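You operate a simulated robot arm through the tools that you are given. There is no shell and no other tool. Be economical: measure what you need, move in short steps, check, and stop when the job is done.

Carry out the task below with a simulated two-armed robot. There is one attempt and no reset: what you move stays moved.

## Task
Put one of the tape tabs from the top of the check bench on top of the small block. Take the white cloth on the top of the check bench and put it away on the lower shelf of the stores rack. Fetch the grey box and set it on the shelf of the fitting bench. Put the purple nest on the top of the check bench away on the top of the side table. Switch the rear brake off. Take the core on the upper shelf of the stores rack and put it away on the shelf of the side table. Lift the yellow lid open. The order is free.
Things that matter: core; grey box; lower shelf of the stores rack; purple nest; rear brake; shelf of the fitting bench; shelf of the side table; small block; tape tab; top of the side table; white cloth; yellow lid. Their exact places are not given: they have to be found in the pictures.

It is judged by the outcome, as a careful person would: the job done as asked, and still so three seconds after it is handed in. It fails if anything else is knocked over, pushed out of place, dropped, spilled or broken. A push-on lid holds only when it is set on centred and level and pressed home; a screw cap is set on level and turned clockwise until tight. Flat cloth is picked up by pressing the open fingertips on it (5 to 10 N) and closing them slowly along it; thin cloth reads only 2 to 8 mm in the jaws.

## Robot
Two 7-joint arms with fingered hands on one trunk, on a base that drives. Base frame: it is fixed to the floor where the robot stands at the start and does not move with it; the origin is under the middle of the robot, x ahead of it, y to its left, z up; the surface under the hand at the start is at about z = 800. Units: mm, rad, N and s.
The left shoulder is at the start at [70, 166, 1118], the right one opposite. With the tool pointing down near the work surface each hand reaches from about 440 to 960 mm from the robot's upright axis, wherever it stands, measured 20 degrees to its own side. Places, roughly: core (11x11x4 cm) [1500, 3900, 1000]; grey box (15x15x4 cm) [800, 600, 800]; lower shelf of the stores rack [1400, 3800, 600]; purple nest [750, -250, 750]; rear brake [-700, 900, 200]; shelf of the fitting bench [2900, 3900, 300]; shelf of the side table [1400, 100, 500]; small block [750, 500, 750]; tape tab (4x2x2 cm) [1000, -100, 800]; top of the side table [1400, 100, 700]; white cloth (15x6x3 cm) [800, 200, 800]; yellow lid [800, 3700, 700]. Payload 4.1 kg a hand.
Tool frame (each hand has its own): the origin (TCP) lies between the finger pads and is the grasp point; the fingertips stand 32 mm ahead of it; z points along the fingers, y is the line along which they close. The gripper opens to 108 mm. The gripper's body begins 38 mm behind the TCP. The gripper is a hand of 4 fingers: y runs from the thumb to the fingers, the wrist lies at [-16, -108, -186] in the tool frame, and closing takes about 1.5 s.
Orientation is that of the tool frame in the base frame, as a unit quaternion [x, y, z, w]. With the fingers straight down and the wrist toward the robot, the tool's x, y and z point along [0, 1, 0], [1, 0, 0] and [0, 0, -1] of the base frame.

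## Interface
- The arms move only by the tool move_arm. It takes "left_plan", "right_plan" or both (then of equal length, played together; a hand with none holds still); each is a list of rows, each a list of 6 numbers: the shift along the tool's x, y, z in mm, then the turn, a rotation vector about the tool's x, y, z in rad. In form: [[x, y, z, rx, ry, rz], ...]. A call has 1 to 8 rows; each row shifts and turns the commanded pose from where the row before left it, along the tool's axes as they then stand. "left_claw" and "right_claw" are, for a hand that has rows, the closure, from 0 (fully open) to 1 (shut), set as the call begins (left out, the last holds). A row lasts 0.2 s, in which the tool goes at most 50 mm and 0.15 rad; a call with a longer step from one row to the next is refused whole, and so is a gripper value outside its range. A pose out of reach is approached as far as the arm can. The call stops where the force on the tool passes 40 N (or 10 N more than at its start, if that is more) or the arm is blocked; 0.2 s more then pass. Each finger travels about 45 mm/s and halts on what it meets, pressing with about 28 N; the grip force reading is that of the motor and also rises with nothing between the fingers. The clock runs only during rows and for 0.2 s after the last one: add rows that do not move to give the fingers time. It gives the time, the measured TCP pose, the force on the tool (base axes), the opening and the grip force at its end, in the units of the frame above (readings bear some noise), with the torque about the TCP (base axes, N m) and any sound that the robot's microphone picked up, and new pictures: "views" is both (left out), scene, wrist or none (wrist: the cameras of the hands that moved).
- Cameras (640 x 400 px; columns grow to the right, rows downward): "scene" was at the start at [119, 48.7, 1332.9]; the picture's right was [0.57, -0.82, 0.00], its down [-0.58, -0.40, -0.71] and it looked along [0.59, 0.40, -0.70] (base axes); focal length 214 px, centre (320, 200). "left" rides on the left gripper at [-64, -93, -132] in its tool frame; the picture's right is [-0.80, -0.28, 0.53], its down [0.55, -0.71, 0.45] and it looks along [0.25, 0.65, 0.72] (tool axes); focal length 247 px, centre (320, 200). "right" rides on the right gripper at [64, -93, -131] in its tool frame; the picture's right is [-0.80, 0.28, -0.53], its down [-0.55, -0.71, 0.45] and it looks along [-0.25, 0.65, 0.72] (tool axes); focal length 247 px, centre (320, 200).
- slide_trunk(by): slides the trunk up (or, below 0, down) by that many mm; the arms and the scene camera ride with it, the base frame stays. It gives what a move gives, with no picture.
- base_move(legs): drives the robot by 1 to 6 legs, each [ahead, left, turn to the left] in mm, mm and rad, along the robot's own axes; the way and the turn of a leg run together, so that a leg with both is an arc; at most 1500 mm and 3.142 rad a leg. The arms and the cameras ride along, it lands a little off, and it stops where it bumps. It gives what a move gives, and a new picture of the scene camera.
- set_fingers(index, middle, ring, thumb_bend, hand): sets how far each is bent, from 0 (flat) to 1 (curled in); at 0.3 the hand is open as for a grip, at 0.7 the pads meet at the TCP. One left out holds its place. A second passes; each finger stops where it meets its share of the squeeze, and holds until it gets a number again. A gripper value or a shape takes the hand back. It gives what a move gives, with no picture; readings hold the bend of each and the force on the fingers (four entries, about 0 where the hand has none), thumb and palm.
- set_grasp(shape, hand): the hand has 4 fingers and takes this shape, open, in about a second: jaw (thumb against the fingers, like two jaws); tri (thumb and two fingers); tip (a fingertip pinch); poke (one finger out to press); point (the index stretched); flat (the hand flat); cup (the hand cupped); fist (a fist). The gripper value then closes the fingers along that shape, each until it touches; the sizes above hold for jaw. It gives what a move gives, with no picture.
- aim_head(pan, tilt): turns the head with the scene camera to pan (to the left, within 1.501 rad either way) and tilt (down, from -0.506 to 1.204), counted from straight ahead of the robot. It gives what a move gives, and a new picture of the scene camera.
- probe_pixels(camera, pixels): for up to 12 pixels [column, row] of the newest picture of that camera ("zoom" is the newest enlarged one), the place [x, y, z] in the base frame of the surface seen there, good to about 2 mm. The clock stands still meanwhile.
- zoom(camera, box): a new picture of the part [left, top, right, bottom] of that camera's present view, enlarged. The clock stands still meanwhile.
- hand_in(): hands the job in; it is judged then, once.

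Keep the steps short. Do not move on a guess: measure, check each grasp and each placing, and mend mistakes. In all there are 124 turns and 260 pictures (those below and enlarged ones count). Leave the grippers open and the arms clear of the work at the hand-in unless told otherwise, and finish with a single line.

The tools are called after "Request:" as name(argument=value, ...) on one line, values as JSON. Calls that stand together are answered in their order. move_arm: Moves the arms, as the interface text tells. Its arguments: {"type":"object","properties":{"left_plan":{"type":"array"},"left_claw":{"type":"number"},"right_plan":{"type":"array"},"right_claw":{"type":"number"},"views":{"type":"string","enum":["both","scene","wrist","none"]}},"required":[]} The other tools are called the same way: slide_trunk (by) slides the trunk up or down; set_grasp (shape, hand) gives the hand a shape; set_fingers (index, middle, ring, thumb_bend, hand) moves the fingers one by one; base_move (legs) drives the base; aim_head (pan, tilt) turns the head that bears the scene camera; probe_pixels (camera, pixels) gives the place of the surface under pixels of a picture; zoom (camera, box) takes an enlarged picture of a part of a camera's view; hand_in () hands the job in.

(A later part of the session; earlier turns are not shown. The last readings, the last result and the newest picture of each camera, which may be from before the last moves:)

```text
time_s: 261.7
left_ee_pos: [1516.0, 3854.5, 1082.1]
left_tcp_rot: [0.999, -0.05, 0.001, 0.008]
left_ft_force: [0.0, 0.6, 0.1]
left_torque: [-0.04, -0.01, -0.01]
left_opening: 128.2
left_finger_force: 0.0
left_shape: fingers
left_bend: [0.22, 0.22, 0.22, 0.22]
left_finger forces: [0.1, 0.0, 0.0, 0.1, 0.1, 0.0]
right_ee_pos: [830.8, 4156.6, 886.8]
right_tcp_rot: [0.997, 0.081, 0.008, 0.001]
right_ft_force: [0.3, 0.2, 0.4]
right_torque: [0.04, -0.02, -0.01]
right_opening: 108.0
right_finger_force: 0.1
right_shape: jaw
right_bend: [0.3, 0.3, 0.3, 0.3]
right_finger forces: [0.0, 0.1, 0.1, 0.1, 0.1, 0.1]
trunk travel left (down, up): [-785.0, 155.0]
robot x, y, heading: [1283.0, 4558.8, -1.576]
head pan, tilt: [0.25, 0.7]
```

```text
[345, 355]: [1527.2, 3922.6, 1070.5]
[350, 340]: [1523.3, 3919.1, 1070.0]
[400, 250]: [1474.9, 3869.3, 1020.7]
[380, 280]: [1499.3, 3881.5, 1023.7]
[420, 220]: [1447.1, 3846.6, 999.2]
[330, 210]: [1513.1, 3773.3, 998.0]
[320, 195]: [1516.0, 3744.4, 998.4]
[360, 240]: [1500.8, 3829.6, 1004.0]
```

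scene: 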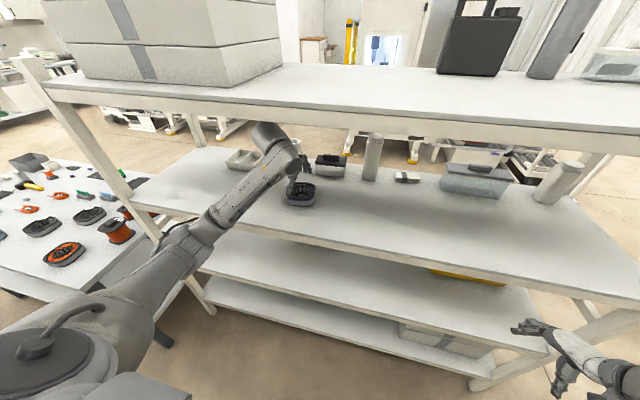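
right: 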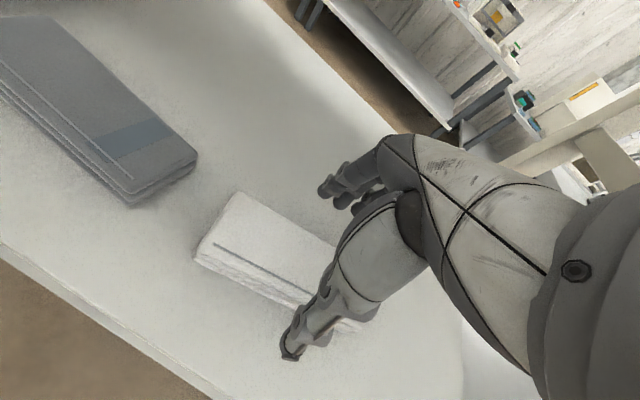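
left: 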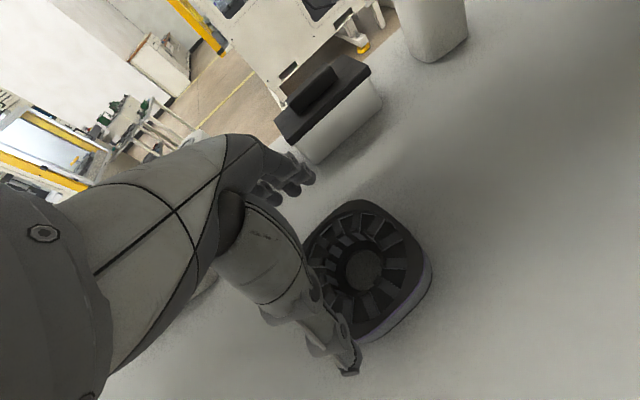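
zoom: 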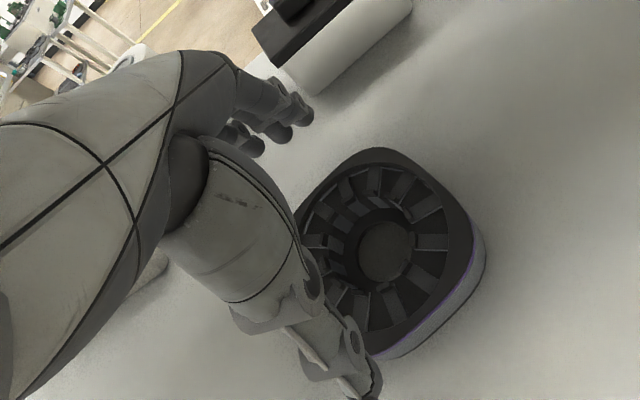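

Thumb (3921) and fingers straddle the core (3803–3903). Lower 48 mm and close.

Request:
move_arm(left_plan=[[0, 0, 20, 0, 0, 0], [0, 0, 20, 0, 0, 0], [0, 0, 8, 0, 0, 0], [0, 0, 0, 0, 0, 0]], views="wrist")

Request:
move_arm(left_plan=[[0, 0, 0, 0, 0, 0], [0, 0, 0, 0, 0, 0], [0, 0, 0, 0, 0, 0], [0, 0, 0, 0, 0, 0], [0, 0, 0, 0, 0, 0], [0, 0, 0, 0, 0, 0]], left_claw=1, views="wrist")

```text
time_s: 262.7
left_ee_pos: [1516.0, 3852.6, 1034.6]
left_tcp_rot: [0.999, -0.05, -0.001, 0.01]
left_ft_force: [-0.2, 0.3, 7.0]
left_torque: [0.42, -0.09, -0.02]
left_opening: 131.4
left_finger_force: 2.7
left_shape: fingers
left_bend: [0.22, 0.22, 0.22, 0.2]
left_finger forces: [0.1, 0.0, 0.0, 0.0, 6.3, 0.1]
right_ee_pos: [830.0, 4158.3, 886.0]
right_tcp_rot: [0.997, 0.081, 0.007, 0.0]
right_ft_force: [0.9, 0.2, -1.2]
right_torque: [0.0, 0.0, -0.01]
right_opening: 107.8
right_finger_force: 0.0
right_shape: jaw
right_bend: [0.3, 0.3, 0.3, 0.3]
right_finger forces: [0.1, 0.1, 0.1, 0.1, 0.1, 0.1]
trunk travel left (down, up): [-785.0, 155.0]
robot x, y, heading: [1285.3, 4558.0, -1.579]
head pan, tilt: [0.25, 0.7]
```

left: 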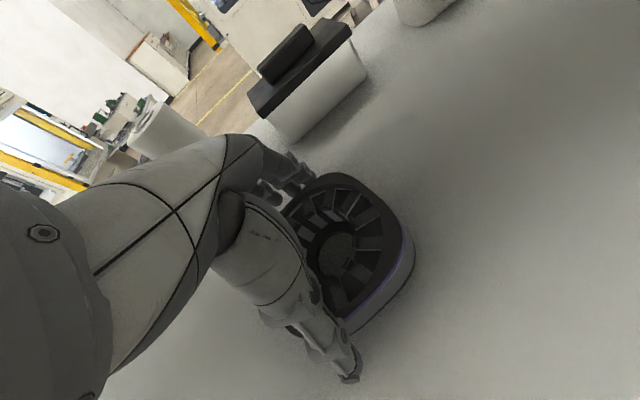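

```text
time_s: 264.1
left_ee_pos: [1515.6, 3853.6, 1034.3]
left_tcp_rot: [0.999, -0.05, 0.001, 0.009]
left_ft_force: [2.5, 1.4, 8.9]
left_torque: [-0.37, -0.06, 0.21]
left_opening: 94.1
left_finger_force: 28.4
left_shape: jaw
left_bend: [0.23, 0.33, 0.33, 0.38]
left_finger forces: [25.4, 9.9, 3.8, 0.1, 45.3, 0.0]
right_ee_pos: [828.7, 4157.2, 886.0]
right_tcp_rot: [0.997, 0.081, 0.009, 0.002]
right_ft_force: [-0.4, 0.3, -0.2]
right_torque: [0.04, 0.02, -0.05]
right_opening: 107.9
right_finger_force: 0.1
right_shape: jaw
right_bend: [0.3, 0.3, 0.3, 0.3]
right_finger forces: [0.1, 0.0, 0.0, 0.1, 0.0, 0.0]
trunk travel left (down, up): [-785.0, 155.0]
robot x, y, heading: [1280.8, 4562.5, -1.58]
head pan, tilt: [0.25, 0.7]
```

left: 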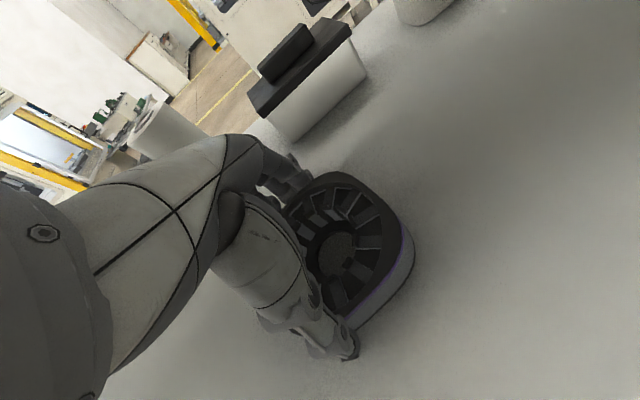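

Core gripped (94 mm, 45 N). Lift 22 mm, back the base out 300 mm, narrow the right arm, and check the hold.

Request:
move_arm(left_plan=[[0, 0, -12, 0, 0, 0], [0, 0, -10, 0, 0, 0], [0, 0, 0, 0, 0, 0]], views="none")

Request:
base_move(legs=[[-300, 0, 0]])

Request:
move_arm(left_plan=[[0, 0, 0, 0, 0, 0], [0, 0, 0, 0, 0, 0], [0, -20, 0, 0, 0, 0], [0, -30, 0, 0, 0, 0], [0, -30, 0, 0, 0, 0], [0, -30, 0, 0, 0, 0]], right_plan=[[36, 28, 0, 0, 0, 0], [36, 28, 0, 0, 0, 0], [36, 28, 0, 0, 0, 0], [36, 28, 0, 0, 0, 0], [36, 28, 0, 0, 0, 0], [36, 28, 0, 0, 0, 0]], views="both")

```text
time_s: 264.9
left_ee_pos: [1517.1, 3851.7, 1054.4]
left_tcp_rot: [0.999, -0.05, 0.001, 0.006]
left_ft_force: [0.7, 0.2, -7.9]
left_torque: [-0.02, 0.0, -0.03]
left_opening: 94.3
left_finger_force: 28.4
left_shape: jaw
left_bend: [0.23, 0.33, 0.33, 0.38]
left_finger forces: [24.1, 10.3, 3.7, 0.0, 43.7, 0.0]
right_ee_pos: [830.9, 4155.6, 886.1]
right_tcp_rot: [0.997, 0.082, 0.007, 0.0]
right_ft_force: [1.0, 0.2, 0.2]
right_torque: [0.02, 0.02, 0.03]
right_opening: 107.9
right_finger_force: 0.1
right_shape: jaw
right_bend: [0.3, 0.3, 0.3, 0.3]
right_finger forces: [0.0, 0.1, 0.0, 0.1, 0.0, 0.0]
trunk travel left (down, up): [-785.0, 155.0]
robot x, y, heading: [1277.5, 4559.0, -1.58]
head pan, tilt: [0.25, 0.7]
```

```text
time_s: 266.9
left_ee_pos: [1520.0, 4145.3, 1055.1]
left_tcp_rot: [0.999, -0.048, 0.0, 0.007]
left_ft_force: [0.1, 0.0, -6.7]
left_torque: [-0.01, 0.01, -0.02]
left_opening: 94.3
left_finger_force: 27.9
left_shape: jaw
left_bend: [0.23, 0.33, 0.33, 0.38]
left_finger forces: [24.0, 10.3, 3.7, 0.0, 43.4, 0.0]
right_ee_pos: [831.6, 4446.7, 885.1]
right_tcp_rot: [0.997, 0.081, 0.009, 0.001]
right_ft_force: [-0.6, -0.1, 0.2]
right_torque: [0.0, 0.01, 0.01]
right_opening: 107.9
right_finger_force: 0.1
right_shape: jaw
right_bend: [0.3, 0.3, 0.3, 0.3]
right_finger forces: [0.1, 0.0, 0.0, 0.1, 0.0, 0.0]
trunk travel left (down, up): [-785.0, 155.0]
robot x, y, heading: [1277.2, 4853.1, -1.577]
head pan, tilt: [0.25, 0.7]
```

scene: 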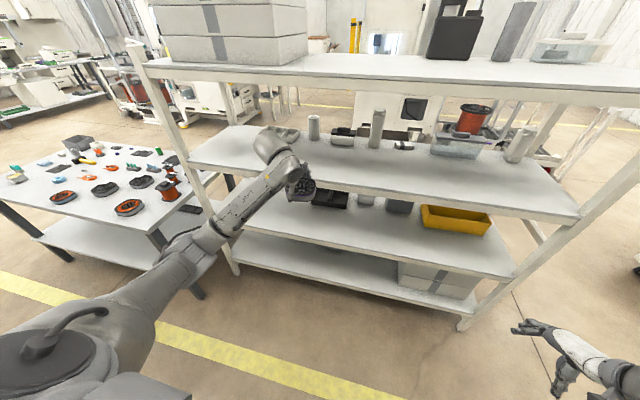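

```text
time_s: 268.3
left_ee_pos: [1531.2, 4255.6, 1053.7]
left_tcp_rot: [0.999, -0.049, 0.0, 0.008]
left_ft_force: [-0.6, 0.9, -7.3]
left_torque: [0.01, -0.01, 0.02]
left_opening: 94.2
left_finger_force: 27.8
left_shape: jaw
left_bend: [0.23, 0.33, 0.33, 0.38]
left_finger forces: [23.8, 10.2, 3.8, 0.1, 42.8, 0.1]
right_ee_pos: [1073.6, 4318.1, 888.1]
right_tcp_rot: [0.997, 0.082, 0.008, 0.001]
right_ft_force: [-0.6, -0.4, -0.2]
right_torque: [0.02, 0.02, 0.0]
right_opening: 108.0
right_finger_force: 0.0
right_shape: jaw
right_bend: [0.3, 0.3, 0.3, 0.3]
right_finger forces: [0.0, 0.0, 0.1, 0.1, 0.1, 0.0]
trunk travel left (down, up): [-785.0, 155.0]
robot x, y, heading: [1282.2, 4850.8, -1.577]
head pan, tilt: [0.25, 0.7]
```

scene: 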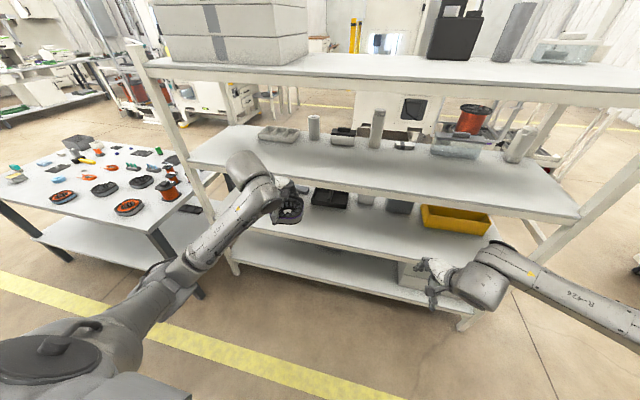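
right: 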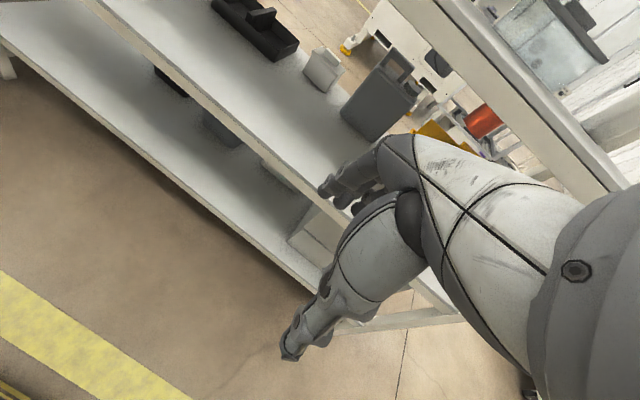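
left: 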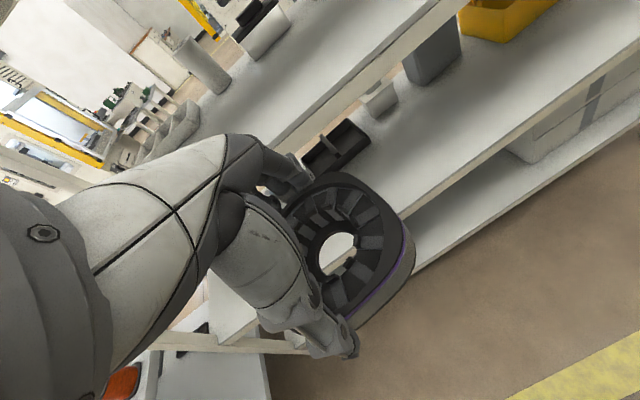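

Core is firmly held (7 N). Drive back around the rack's left end, then to the aisle and down to the side table.

Request:
base_move(legs=[[0, -1340, 0.006], [1500, 0, 0], [790, 0, 0], [0, 1500, 0], [0, 910, 0]])

Request:
base_move(legs=[[1500, 0, 0], [760, 0, 0], [0, 0, -1.571]])

Request:
aim_head(pan=0.0, tilt=0.75)

```text
time_s: 297.1
left_ee_pos: [2644.8, 2018.6, 1052.1]
left_tcp_rot: [0.999, -0.04, 0.001, 0.008]
left_ft_force: [0.8, -0.1, -7.1]
left_torque: [-0.02, -0.03, 0.01]
left_opening: 94.4
left_finger_force: 28.3
left_shape: jaw
left_bend: [0.23, 0.33, 0.33, 0.38]
left_finger forces: [23.6, 10.4, 3.7, 0.0, 42.5, 0.0]
right_ee_pos: [2185.5, 2074.4, 887.2]
right_tcp_rot: [0.996, 0.091, 0.009, 0.001]
right_ft_force: [0.1, 0.3, 0.8]
right_torque: [0.0, 0.0, -0.03]
right_opening: 107.9
right_finger_force: 0.1
right_shape: jaw
right_bend: [0.3, 0.3, 0.3, 0.3]
right_finger forces: [0.1, 0.0, 0.1, 0.0, 0.0, 0.0]
trunk travel left (down, up): [-785.0, 155.0]
robot x, y, heading: [2385.8, 2608.4, -1.559]
head pan, tilt: [0.25, 0.7]
```

scene: 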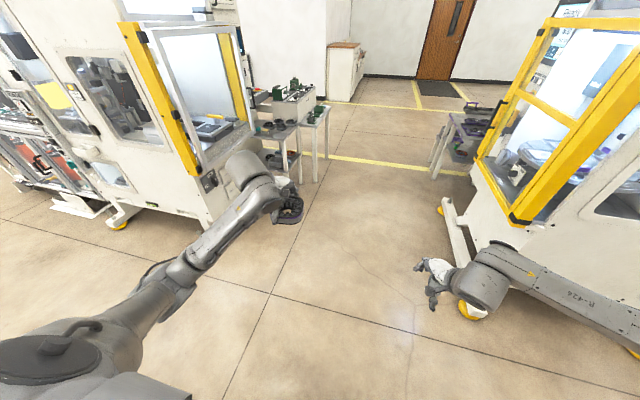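

```text
time_s: 312.2
left_ee_pos: [1832.9, 33.5, 1052.4]
left_tcp_rot: [-0.692, 0.722, 0.005, -0.006]
left_ft_force: [-0.4, -0.3, -8.1]
left_torque: [-0.04, 0.03, 0.02]
left_opening: 94.1
left_finger_force: 27.9
left_shape: jaw
left_bend: [0.23, 0.33, 0.33, 0.39]
left_finger forces: [22.8, 10.1, 3.6, 0.1, 40.1, 0.0]
right_ee_pos: [1871.2, 496.3, 888.0]
right_tcp_rot: [0.779, -0.626, 0.005, 0.006]
right_ft_force: [-0.6, 0.6, 0.5]
right_torque: [-0.02, 0.01, 0.01]
right_opening: 107.8
right_finger_force: 0.0
right_shape: jaw
right_bend: [0.3, 0.3, 0.3, 0.3]
right_finger forces: [0.0, 0.1, 0.1, 0.0, 0.1, 0.1]
trunk travel left (down, up): [-785.0, 155.0]
robot x, y, heading: [2417.9, 316.0, -3.092]
head pan, tilt: [0.25, 0.7]
```

scene: 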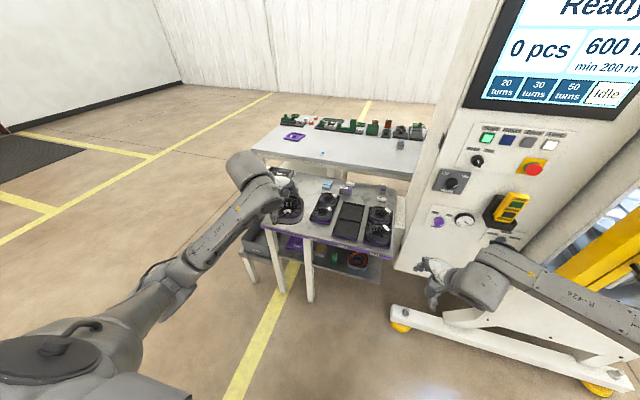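

```text
time_s: 313.0
left_ee_pos: [1833.0, 35.6, 1053.6]
left_tcp_rot: [-0.691, 0.723, 0.005, -0.007]
left_ft_force: [-0.1, 0.2, -7.5]
left_torque: [-0.06, -0.02, 0.02]
left_opening: 94.3
left_finger_force: 28.3
left_shape: jaw
left_bend: [0.23, 0.33, 0.33, 0.39]
left_finger forces: [22.8, 10.0, 3.6, 0.1, 40.1, 0.0]
right_ee_pos: [1872.7, 495.2, 887.4]
right_tcp_rot: [0.78, -0.626, 0.006, 0.006]
right_ft_force: [-0.8, -0.2, -0.4]
right_torque: [0.02, -0.03, -0.03]
right_opening: 108.1
right_finger_force: 0.0
right_shape: jaw
right_bend: [0.3, 0.3, 0.3, 0.3]
right_finger forces: [0.1, 0.0, 0.0, 0.1, 0.0, 0.0]
trunk travel left (down, up): [-785.0, 155.0]
robot x, y, heading: [2418.0, 316.2, -3.088]
head pan, tilt: [0.0, 0.75]
```

scene: 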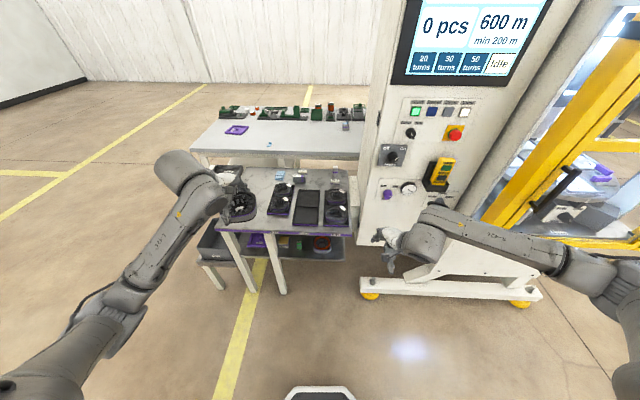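

Zoom on the side table to find free space on its shelf and top.

Request:
zoom(camera="scene", box=[190, 155, 370, 270])

Request:
probe_pixels(camera="scene", pixels=[[330, 260], [345, 250], [320, 243], [300, 255], [285, 245], [265, 240], [350, 233], [240, 228], [260, 195], [320, 182], [345, 180], [255, 178]])

```text
3.48 times, centred on (280, 212) of scene
```

zoom: 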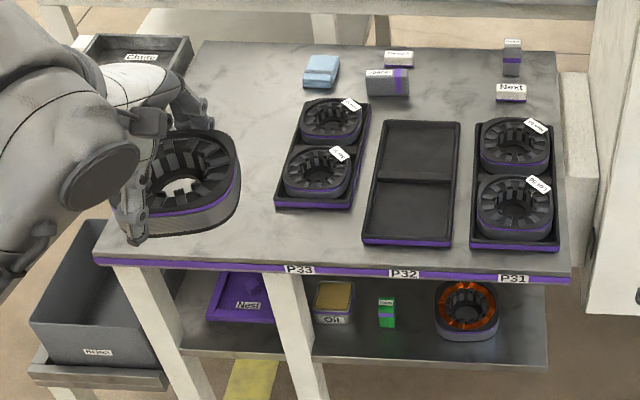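

```text
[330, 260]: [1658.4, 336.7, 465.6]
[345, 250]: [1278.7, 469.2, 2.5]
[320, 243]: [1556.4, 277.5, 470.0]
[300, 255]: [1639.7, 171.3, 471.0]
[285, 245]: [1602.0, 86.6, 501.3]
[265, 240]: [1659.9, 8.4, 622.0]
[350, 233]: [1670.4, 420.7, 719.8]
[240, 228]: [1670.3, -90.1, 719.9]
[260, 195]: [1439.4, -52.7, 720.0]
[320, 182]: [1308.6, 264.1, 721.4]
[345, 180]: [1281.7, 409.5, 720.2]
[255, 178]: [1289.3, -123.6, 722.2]
```

Shelf top z≈470, front edge x≈1660; several items on it. Shift right, square up, lower the trunk 520 mm in front of the table and look into the shelf.

Request:
base_move(legs=[[0, -110, -0.05]])

Request:
slide_trunk(by=-400)

Request:
slide_trunk(by=-110)

Request:
aim_head(pan=0.15, tilt=0.45)

Request:
zoom(camera="scene", box=[200, 140, 440, 290])

Request:
probe_pixels(camera="scene", pixels=[[260, 220], [280, 220], [300, 220], [320, 220], [340, 220], [360, 220], [280, 230], [300, 230], [320, 230], [340, 230], [360, 230], [380, 230]])

```text
time_s: 314.2
left_ee_pos: [1817.6, 173.9, 1052.1]
left_tcp_rot: [-0.673, 0.739, 0.005, -0.006]
left_ft_force: [0.3, -0.4, -8.1]
left_torque: [-0.05, -0.02, -0.03]
left_opening: 94.1
left_finger_force: 28.1
left_shape: jaw
left_bend: [0.23, 0.33, 0.33, 0.39]
left_finger forces: [22.8, 10.2, 3.6, 0.0, 40.1, 0.0]
right_ee_pos: [1880.0, 632.4, 888.1]
right_tcp_rot: [0.764, -0.645, 0.006, 0.006]
right_ft_force: [1.0, 0.0, -0.3]
right_torque: [0.01, 0.0, 0.0]
right_opening: 108.0
right_finger_force: 0.1
right_shape: jaw
right_bend: [0.3, 0.3, 0.3, 0.3]
right_finger forces: [0.0, 0.0, 0.0, 0.0, 0.1, 0.0]
trunk travel left (down, up): [-785.0, 155.0]
robot x, y, heading: [2416.5, 423.4, -3.145]
head pan, tilt: [0.0, 0.75]
```

scene: 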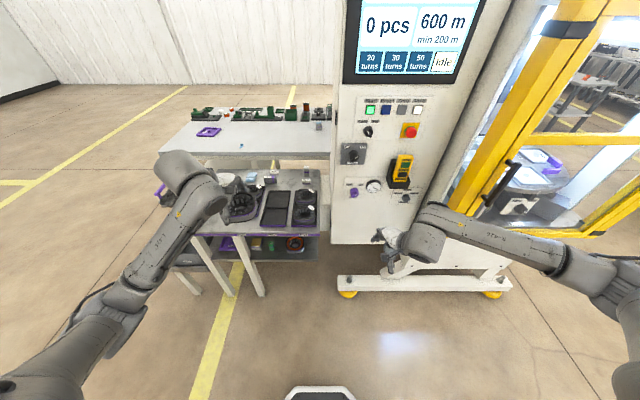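

```text
time_s: 318.0
left_ee_pos: [1817.5, 174.1, 652.2]
left_tcp_rot: [-0.673, 0.739, 0.004, -0.006]
left_ft_force: [0.3, 0.5, -7.6]
left_torque: [-0.02, -0.01, -0.01]
left_opening: 93.9
left_finger_force: 27.7
left_shape: jaw
left_bend: [0.23, 0.33, 0.33, 0.39]
left_finger forces: [22.8, 10.1, 3.6, 0.0, 40.2, 0.0]
right_ee_pos: [1878.8, 632.8, 487.6]
right_tcp_rot: [0.764, -0.645, 0.005, 0.007]
right_ft_force: [-0.4, -0.5, -1.2]
right_torque: [0.0, 0.01, 0.04]
right_opening: 108.2
right_finger_force: 0.0
right_shape: jaw
right_bend: [0.3, 0.3, 0.3, 0.3]
right_finger forces: [0.0, 0.1, 0.1, 0.0, 0.0, 0.0]
trunk travel left (down, up): [-385.0, 555.0]
robot x, y, heading: [2415.5, 425.5, -3.141]
head pan, tilt: [0.0, 0.75]
```

```text
time_s: 319.4
left_ee_pos: [1817.8, 173.2, 542.0]
left_tcp_rot: [-0.674, 0.739, 0.005, -0.006]
left_ft_force: [0.6, 0.1, -7.9]
left_torque: [-0.02, -0.01, -0.02]
left_opening: 94.0
left_finger_force: 28.0
left_shape: jaw
left_bend: [0.23, 0.33, 0.33, 0.39]
left_finger forces: [22.9, 10.1, 3.7, 0.0, 40.1, 0.0]
right_ee_pos: [1879.4, 632.1, 378.5]
right_tcp_rot: [0.765, -0.644, 0.005, 0.007]
right_ft_force: [0.1, -0.1, 0.1]
right_torque: [0.02, -0.02, 0.01]
right_opening: 107.7
right_finger_force: 0.0
right_shape: jaw
right_bend: [0.3, 0.3, 0.3, 0.3]
right_finger forces: [0.0, 0.0, 0.0, 0.0, 0.1, 0.1]
trunk travel left (down, up): [-275.0, 665.0]
robot x, y, heading: [2416.7, 421.9, -3.137]
head pan, tilt: [0.0, 0.75]
```

```text
time_s: 320.2
left_ee_pos: [1818.7, 173.0, 542.4]
left_tcp_rot: [-0.674, 0.739, 0.005, -0.006]
left_ft_force: [-0.1, 0.3, -8.0]
left_torque: [-0.06, -0.01, -0.03]
left_opening: 94.1
left_finger_force: 28.5
left_shape: jaw
left_bend: [0.23, 0.33, 0.33, 0.39]
left_finger forces: [22.7, 10.2, 3.6, 0.0, 40.3, 0.0]
right_ee_pos: [1878.4, 633.2, 378.2]
right_tcp_rot: [0.765, -0.644, 0.006, 0.007]
right_ft_force: [-0.1, 0.2, 0.7]
right_torque: [-0.02, -0.01, 0.02]
right_opening: 107.8
right_finger_force: 0.1
right_shape: jaw
right_bend: [0.3, 0.3, 0.3, 0.3]
right_finger forces: [0.0, 0.0, 0.0, 0.0, 0.0, 0.1]
trunk travel left (down, up): [-275.0, 665.0]
robot x, y, heading: [2415.7, 425.2, -3.135]
head pan, tilt: [0.15, 0.45]
```

scene: 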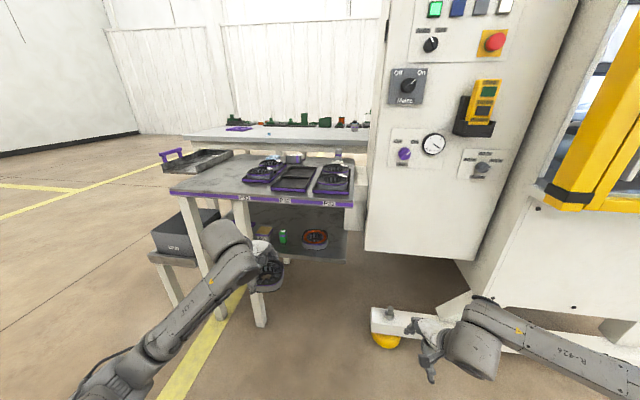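

```text
2.67 times, centred on (320, 215) of scene
```

zoom: 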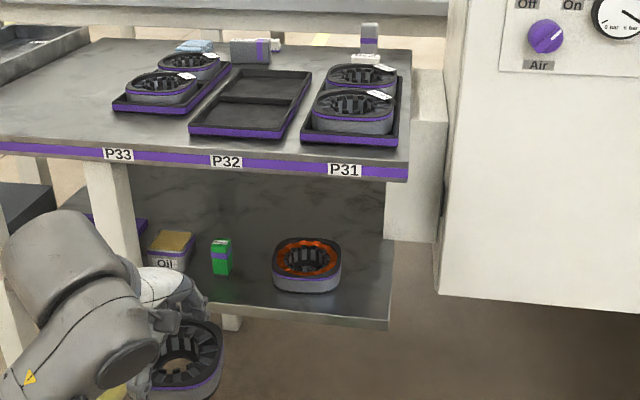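

```text
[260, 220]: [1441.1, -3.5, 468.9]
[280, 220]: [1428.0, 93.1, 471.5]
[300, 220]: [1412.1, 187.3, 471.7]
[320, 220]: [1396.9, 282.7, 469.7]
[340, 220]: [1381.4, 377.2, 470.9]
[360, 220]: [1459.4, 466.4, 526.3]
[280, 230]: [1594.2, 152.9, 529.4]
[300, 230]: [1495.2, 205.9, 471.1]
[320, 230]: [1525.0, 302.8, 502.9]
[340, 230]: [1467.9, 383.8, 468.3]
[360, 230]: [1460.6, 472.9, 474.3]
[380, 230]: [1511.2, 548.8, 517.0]
```

A free spot is at about (1627,222), between the green box (y≤168) and the orange core (1525,303). Drive 100 ahead, then extend to it and lower partly.

Request:
base_move(legs=[[100, 0, 0]])

Request:
move_arm(left_plan=[[-31, 0, 0, 0, 0, 0], [0, 30, 0, 0, 0, 0], [0, 30, 0, 0, 0, 0], [0, 34, 0, 0, 0, 0], [0, 0, 12, 0, 0, 0], [0, 0, 0, 0, 0, 0]])

Request:
zoom(camera="left", box=[200, 100, 520, 400])

Request:
probe_pixels(camera="left", pixels=[[350, 355], [400, 250], [410, 290], [340, 190], [300, 150], [420, 150], [450, 250], [480, 300]])

```text
time_s: 321.4
left_ee_pos: [1717.1, 173.3, 541.2]
left_tcp_rot: [-0.673, 0.739, 0.004, -0.006]
left_ft_force: [0.0, 0.3, -8.5]
left_torque: [-0.03, -0.01, 0.01]
left_opening: 94.2
left_finger_force: 28.1
left_shape: jaw
left_bend: [0.23, 0.33, 0.33, 0.39]
left_finger forces: [22.8, 10.1, 3.8, 0.1, 40.2, 0.0]
right_ee_pos: [1779.0, 632.6, 377.6]
right_tcp_rot: [0.764, -0.645, 0.007, 0.006]
right_ft_force: [0.2, 0.0, 0.8]
right_torque: [-0.01, -0.03, -0.02]
right_opening: 108.0
right_finger_force: 0.1
right_shape: jaw
right_bend: [0.3, 0.3, 0.3, 0.3]
right_finger forces: [0.1, 0.1, 0.0, 0.0, 0.0, 0.0]
trunk travel left (down, up): [-275.0, 665.0]
robot x, y, heading: [2314.9, 424.6, -3.141]
head pan, tilt: [0.15, 0.45]
```

scene: 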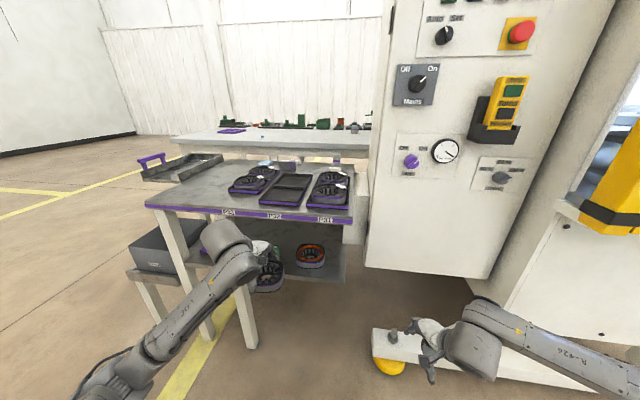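

```text
time_s: 322.8
left_ee_pos: [1627.6, 212.8, 534.3]
left_tcp_rot: [-0.674, 0.739, 0.007, -0.008]
left_ft_force: [-3.0, -2.7, 11.9]
left_torque: [0.28, 0.93, 0.13]
left_opening: 93.9
left_finger_force: 28.3
left_shape: jaw
left_bend: [0.23, 0.32, 0.33, 0.4]
left_finger forces: [25.4, 11.1, 4.2, 0.0, 39.3, 0.0]
right_ee_pos: [1780.7, 632.2, 378.8]
right_tcp_rot: [0.764, -0.645, 0.005, 0.008]
right_ft_force: [-0.2, -0.3, -0.6]
right_torque: [-0.02, -0.02, -0.01]
right_opening: 108.0
right_finger_force: 0.0
right_shape: jaw
right_bend: [0.3, 0.3, 0.3, 0.3]
right_finger forces: [0.1, 0.0, 0.0, 0.0, 0.0, 0.0]
trunk travel left (down, up): [-275.0, 665.0]
robot x, y, heading: [2314.6, 424.7, -3.142]
head pan, tilt: [0.15, 0.45]
```

scene: 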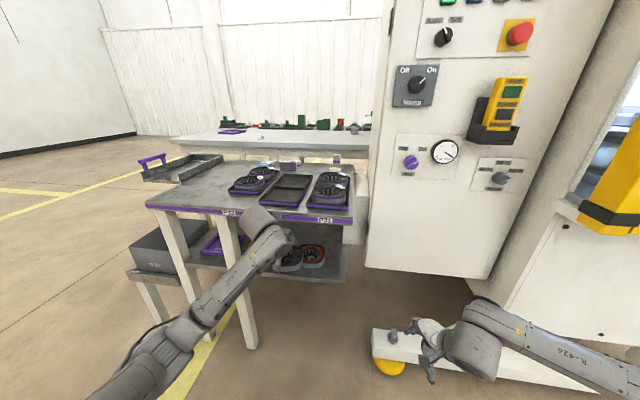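
left: 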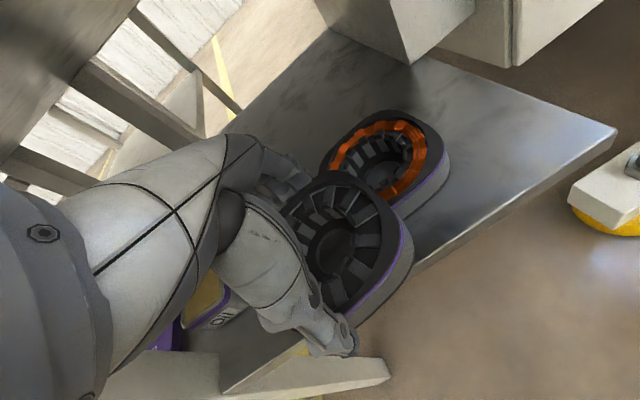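

```text
1.33 times, centred on (360, 250) of left
```

zoom: 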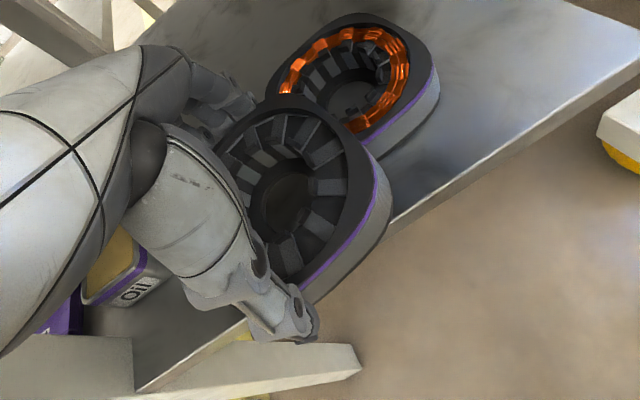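

```text
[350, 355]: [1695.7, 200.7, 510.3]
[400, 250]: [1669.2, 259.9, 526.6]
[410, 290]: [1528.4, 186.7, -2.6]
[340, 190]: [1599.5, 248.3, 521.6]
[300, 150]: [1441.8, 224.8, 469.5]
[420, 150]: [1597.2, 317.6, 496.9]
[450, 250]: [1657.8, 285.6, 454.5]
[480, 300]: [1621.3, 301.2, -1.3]
```

Unexpected upward force (12 N): something is touched, perhaps the green box. Raise 14 mm, back out 80 mm, and look.

Request:
move_arm(left_plan=[[0, 0, -14, 0, 0, 0], [0, -40, 0, 0, 0, 0], [0, -40, 0, 0, 0, 0], [-10, 0, 0, 0, 0, 0], [0, 0, 0, 0, 0, 0]])

Request:
zoom(camera="scene", box=[200, 180, 400, 305])

Request:
zoom(camera="left", box=[160, 80, 480, 380])

```text
time_s: 324.0
left_ee_pos: [1707.8, 214.9, 546.3]
left_tcp_rot: [-0.673, 0.739, 0.004, -0.005]
left_ft_force: [0.1, -0.7, -8.1]
left_torque: [-0.01, 0.01, -0.01]
left_opening: 94.0
left_finger_force: 27.9
left_shape: jaw
left_bend: [0.23, 0.32, 0.33, 0.4]
left_finger forces: [23.0, 10.0, 3.6, 0.0, 39.9, 0.1]
right_ee_pos: [1780.0, 631.9, 378.1]
right_tcp_rot: [0.764, -0.645, 0.005, 0.007]
right_ft_force: [0.4, -0.7, 0.1]
right_torque: [0.04, 0.01, 0.04]
right_opening: 107.8
right_finger_force: 0.0
right_shape: jaw
right_bend: [0.3, 0.3, 0.3, 0.3]
right_finger forces: [0.1, 0.0, 0.0, 0.0, 0.1, 0.0]
trunk travel left (down, up): [-275.0, 665.0]
robot x, y, heading: [2316.1, 425.8, -3.143]
head pan, tilt: [0.15, 0.45]
```

scene: 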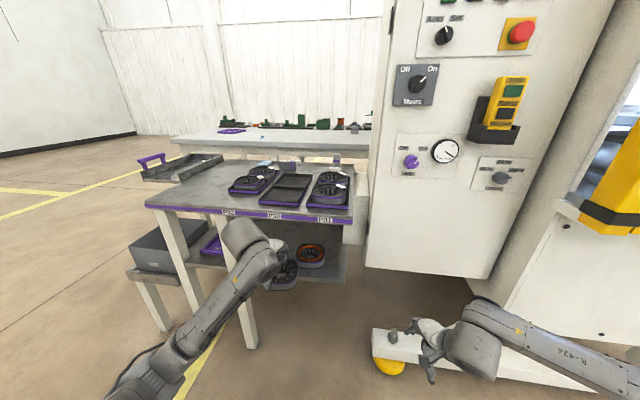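
left: 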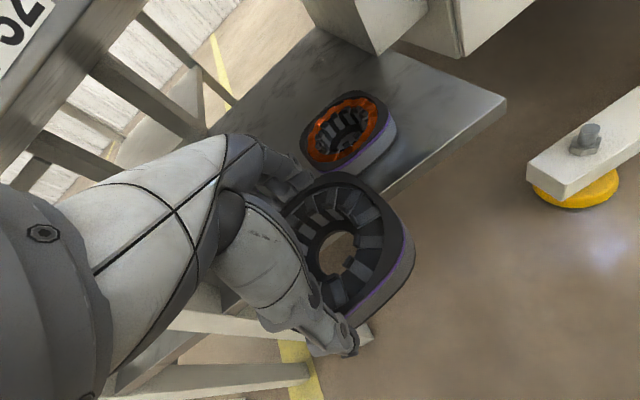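

```text
3.20 times, centred on (300, 242) of scene
```

zoom: 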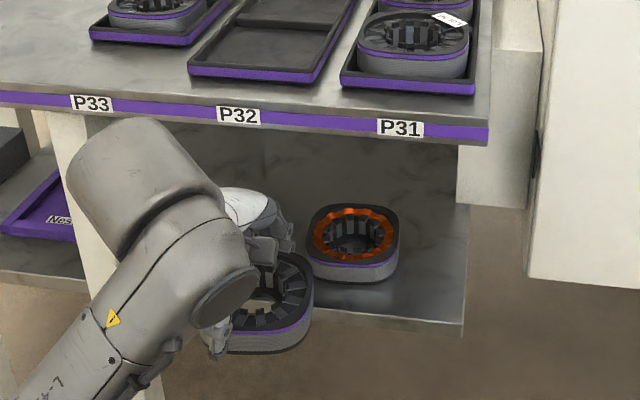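

```text
1.33 times, centred on (320, 230) of left
```

zoom: 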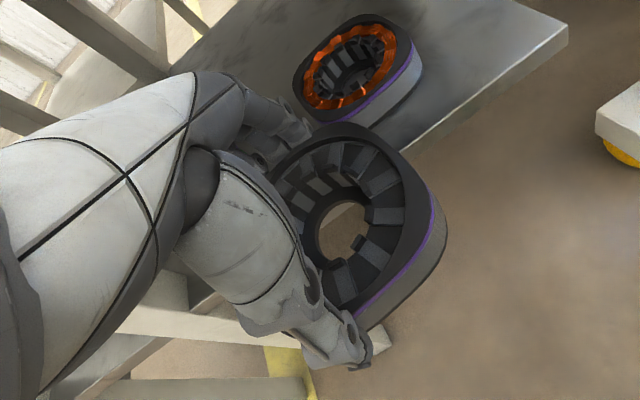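

I back off 200 mm more to see the shelf clearly and check whether anything moved.

Request:
base_move(legs=[[-120, 100, 0]])

Request:
zoom(camera="scene", box=[220, 190, 420, 290])

Request:
probe_pixels(camera="scene", pixels=[[300, 235], [320, 235], [340, 235], [360, 235], [300, 245], [320, 245], [340, 245], [360, 245], [320, 255], [340, 255], [360, 255], [340, 228]])

```text
time_s: 325.4
left_ee_pos: [1828.0, 113.8, 545.9]
left_tcp_rot: [-0.673, 0.74, 0.005, -0.006]
left_ft_force: [-0.1, 0.5, -7.7]
left_torque: [0.01, 0.01, 0.0]
left_opening: 94.4
left_finger_force: 28.0
left_shape: jaw
left_bend: [0.23, 0.32, 0.33, 0.4]
left_finger forces: [22.8, 9.8, 3.7, 0.1, 39.8, 0.0]
right_ee_pos: [1899.3, 531.2, 376.7]
right_tcp_rot: [0.764, -0.645, 0.005, 0.007]
right_ft_force: [-0.1, 0.6, -0.2]
right_torque: [-0.03, 0.01, -0.02]
right_opening: 107.9
right_finger_force: 0.2
right_shape: jaw
right_bend: [0.3, 0.3, 0.3, 0.3]
right_finger forces: [0.0, 0.1, 0.0, 0.1, 0.0, 0.0]
trunk travel left (down, up): [-275.0, 665.0]
robot x, y, heading: [2431.5, 326.8, -3.138]
head pan, tilt: [0.15, 0.45]
```

scene: 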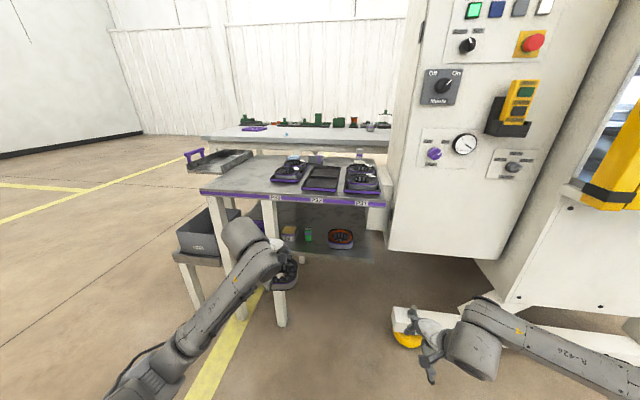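

```text
3.20 times, centred on (320, 240) of scene
```

zoom: 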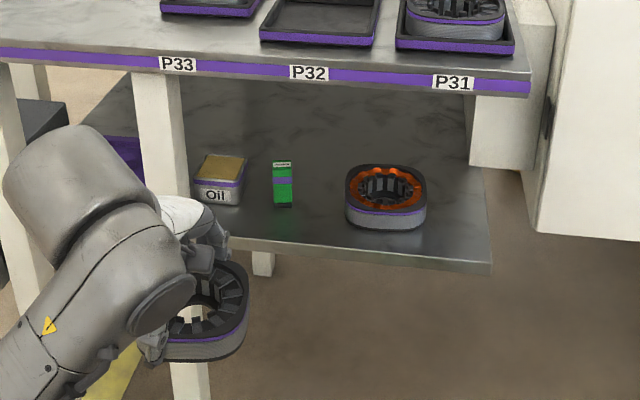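

```text
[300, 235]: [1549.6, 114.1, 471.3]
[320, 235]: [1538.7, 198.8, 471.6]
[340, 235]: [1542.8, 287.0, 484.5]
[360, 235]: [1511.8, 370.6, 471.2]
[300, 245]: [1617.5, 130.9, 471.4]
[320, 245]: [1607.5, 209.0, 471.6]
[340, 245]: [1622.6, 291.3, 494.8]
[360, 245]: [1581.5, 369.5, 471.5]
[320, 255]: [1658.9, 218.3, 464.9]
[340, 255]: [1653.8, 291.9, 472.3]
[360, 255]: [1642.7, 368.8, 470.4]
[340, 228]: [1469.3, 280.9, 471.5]
```

Nothing has moved; the orange core is nearer than thought (x 1526–1628, y≈236–338), so that spot was too tight. Free space: right of it, around (1625,392). Move there at the same height.

Request:
base_move(legs=[[100, -125, 0]])

Request:
move_arm(left_plan=[[-36, 0, 0, 0, 0, 0], [-36, 0, 0, 0, 0, 0], [-36, 0, 0, 0, 0, 0], [-36, 0, 0, 0, 0, 0], [0, 34, 0, 0, 0, 0], [0, 34, 0, 0, 0, 0], [0, 34, 0, 0, 0, 0], [0, 0, 0, 0, 0, 0]])

Request:
zoom(camera="left", box=[160, 80, 480, 380])

Request:
probe_pixels(camera="left", pixels=[[400, 250], [412, 240], [400, 290], [380, 310], [330, 175], [440, 260], [460, 200], [420, 330], [300, 150], [430, 220], [320, 350], [270, 360]])

```text
time_s: 326.8
left_ee_pos: [1724.9, 239.2, 546.7]
left_tcp_rot: [-0.674, 0.739, 0.005, -0.006]
left_ft_force: [0.7, 0.5, -7.6]
left_torque: [-0.06, 0.0, 0.0]
left_opening: 93.7
left_finger_force: 28.1
left_shape: jaw
left_bend: [0.23, 0.32, 0.33, 0.4]
left_finger forces: [22.9, 10.0, 3.7, 0.0, 39.9, 0.1]
right_ee_pos: [1796.3, 655.7, 377.6]
right_tcp_rot: [0.764, -0.645, 0.006, 0.006]
right_ft_force: [-0.6, -1.3, -0.7]
right_torque: [-0.01, 0.01, 0.02]
right_opening: 107.9
right_finger_force: 0.0
right_shape: jaw
right_bend: [0.3, 0.3, 0.3, 0.3]
right_finger forces: [0.0, 0.0, 0.0, 0.1, 0.0, 0.1]
trunk travel left (down, up): [-275.0, 665.0]
robot x, y, heading: [2336.8, 451.7, -3.138]
head pan, tilt: [0.15, 0.45]
```

scene: 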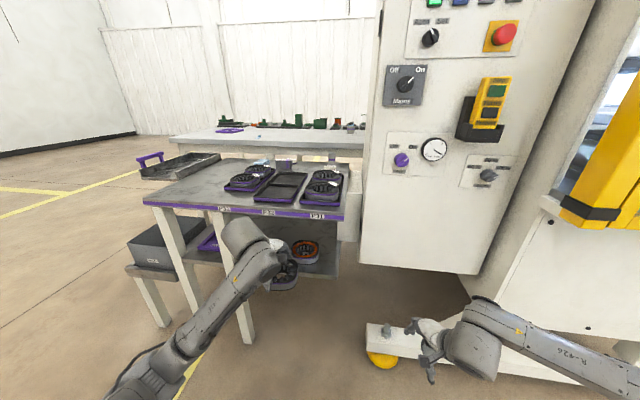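

```text
time_s: 328.6
left_ee_pos: [1636.4, 394.2, 547.5]
left_tcp_rot: [-0.674, 0.738, 0.004, -0.005]
left_ft_force: [-0.4, 0.7, -7.5]
left_torque: [-0.02, 0.02, 0.0]
left_opening: 93.7
left_finger_force: 28.1
left_shape: jaw
left_bend: [0.23, 0.32, 0.33, 0.4]
left_finger forces: [21.8, 9.9, 3.7, 0.1, 38.8, 0.0]
right_ee_pos: [1797.5, 657.1, 377.3]
right_tcp_rot: [0.764, -0.645, 0.006, 0.006]
right_ft_force: [-0.2, -0.2, -0.8]
right_torque: [-0.03, 0.03, 0.05]
right_opening: 107.9
right_finger_force: 0.0
right_shape: jaw
right_bend: [0.3, 0.3, 0.3, 0.3]
right_finger forces: [0.0, 0.0, 0.0, 0.0, 0.0, 0.0]
trunk travel left (down, up): [-275.0, 665.0]
robot x, y, heading: [2328.7, 452.5, -3.139]
head pan, tilt: [0.15, 0.45]
```

scene: 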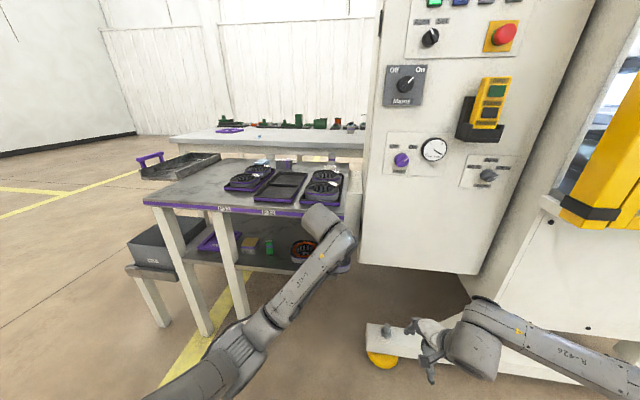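
left: 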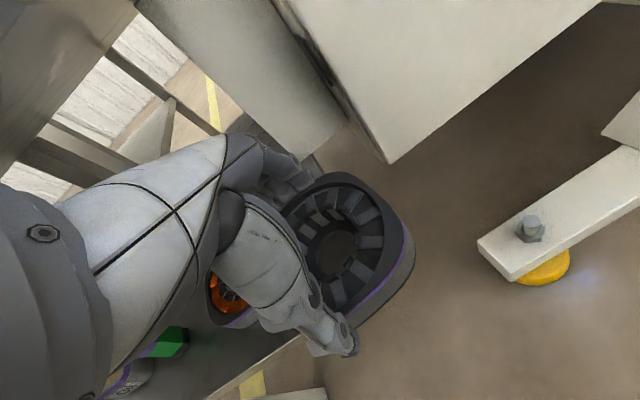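

```text
1.33 times, centred on (320, 230) of left
```

zoom: 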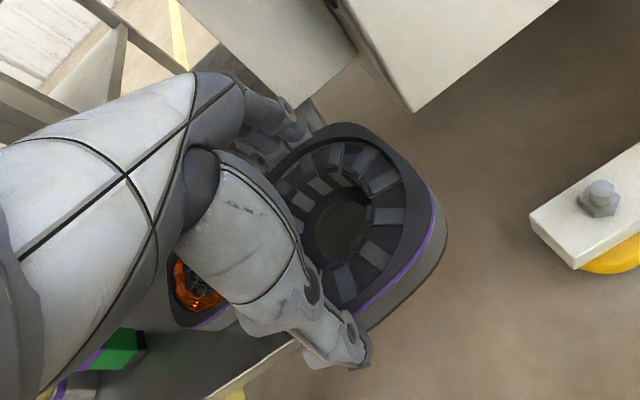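

```text
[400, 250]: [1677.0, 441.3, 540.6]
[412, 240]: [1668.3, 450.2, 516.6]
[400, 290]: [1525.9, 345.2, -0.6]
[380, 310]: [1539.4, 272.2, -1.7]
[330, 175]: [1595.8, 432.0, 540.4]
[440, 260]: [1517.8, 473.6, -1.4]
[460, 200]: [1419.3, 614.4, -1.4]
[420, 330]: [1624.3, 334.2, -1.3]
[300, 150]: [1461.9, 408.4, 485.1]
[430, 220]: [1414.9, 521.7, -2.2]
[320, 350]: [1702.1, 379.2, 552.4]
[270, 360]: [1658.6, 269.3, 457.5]
```

Core is right of the orange one. Shift 6 mm left, lower onto the shelf, release, rise and back off.

Request:
move_arm(left_plan=[[6, 0, 15, 0, 0, 0], [0, 0, 15, 0, 0, 0], [0, 0, 9, 0, 0, 0], [0, 0, 2, 0, 0, 0], [0, 0, 2, 0, 0, 0], [0, 0, 1, 0, 0, 0], [0, 0, 0, 0, 0, 0]], views="scene")

Request:
zoom(camera="left", box=[160, 80, 480, 380])

Request:
probe_pixels(camera="left", pixels=[[340, 250], [350, 260], [335, 265], [400, 250], [330, 175], [250, 310], [260, 330]])

```text
time_s: 330.2
left_ee_pos: [1636.9, 386.1, 505.5]
left_tcp_rot: [-0.674, 0.739, 0.007, -0.007]
left_ft_force: [-0.3, -0.9, 10.4]
left_torque: [0.15, 0.6, -0.02]
left_opening: 93.9
left_finger_force: 28.4
left_shape: jaw
left_bend: [0.23, 0.32, 0.33, 0.4]
left_finger forces: [23.3, 10.1, 3.9, 0.0, 38.7, 0.1]
right_ee_pos: [1797.6, 655.8, 379.6]
right_tcp_rot: [0.764, -0.645, 0.005, 0.007]
right_ft_force: [0.1, 0.1, 0.4]
right_torque: [0.01, -0.02, 0.02]
right_opening: 108.0
right_finger_force: 0.1
right_shape: jaw
right_bend: [0.3, 0.3, 0.3, 0.3]
right_finger forces: [0.0, 0.0, 0.1, 0.0, 0.0, 0.1]
trunk travel left (down, up): [-275.0, 665.0]
robot x, y, heading: [2332.2, 454.0, -3.139]
head pan, tilt: [0.15, 0.45]
```

scene: 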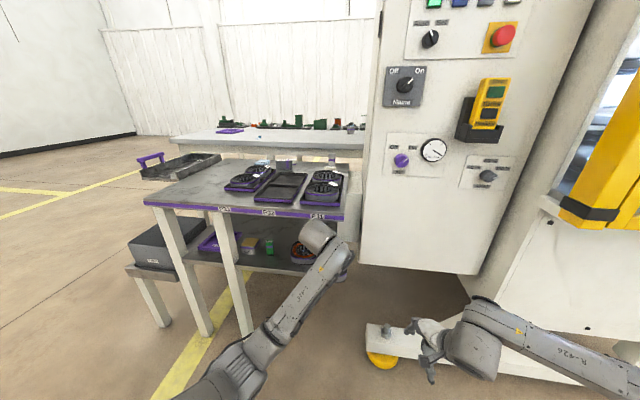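

```text
1.33 times, centred on (320, 230) of left
```

zoom: 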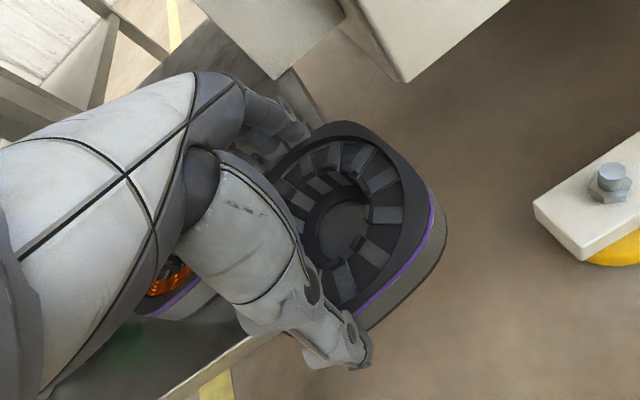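

```text
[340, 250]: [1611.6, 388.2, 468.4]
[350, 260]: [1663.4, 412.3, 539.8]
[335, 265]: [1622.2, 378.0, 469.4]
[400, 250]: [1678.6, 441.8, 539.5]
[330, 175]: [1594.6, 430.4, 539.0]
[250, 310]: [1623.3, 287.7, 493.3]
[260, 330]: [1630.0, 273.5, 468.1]
```

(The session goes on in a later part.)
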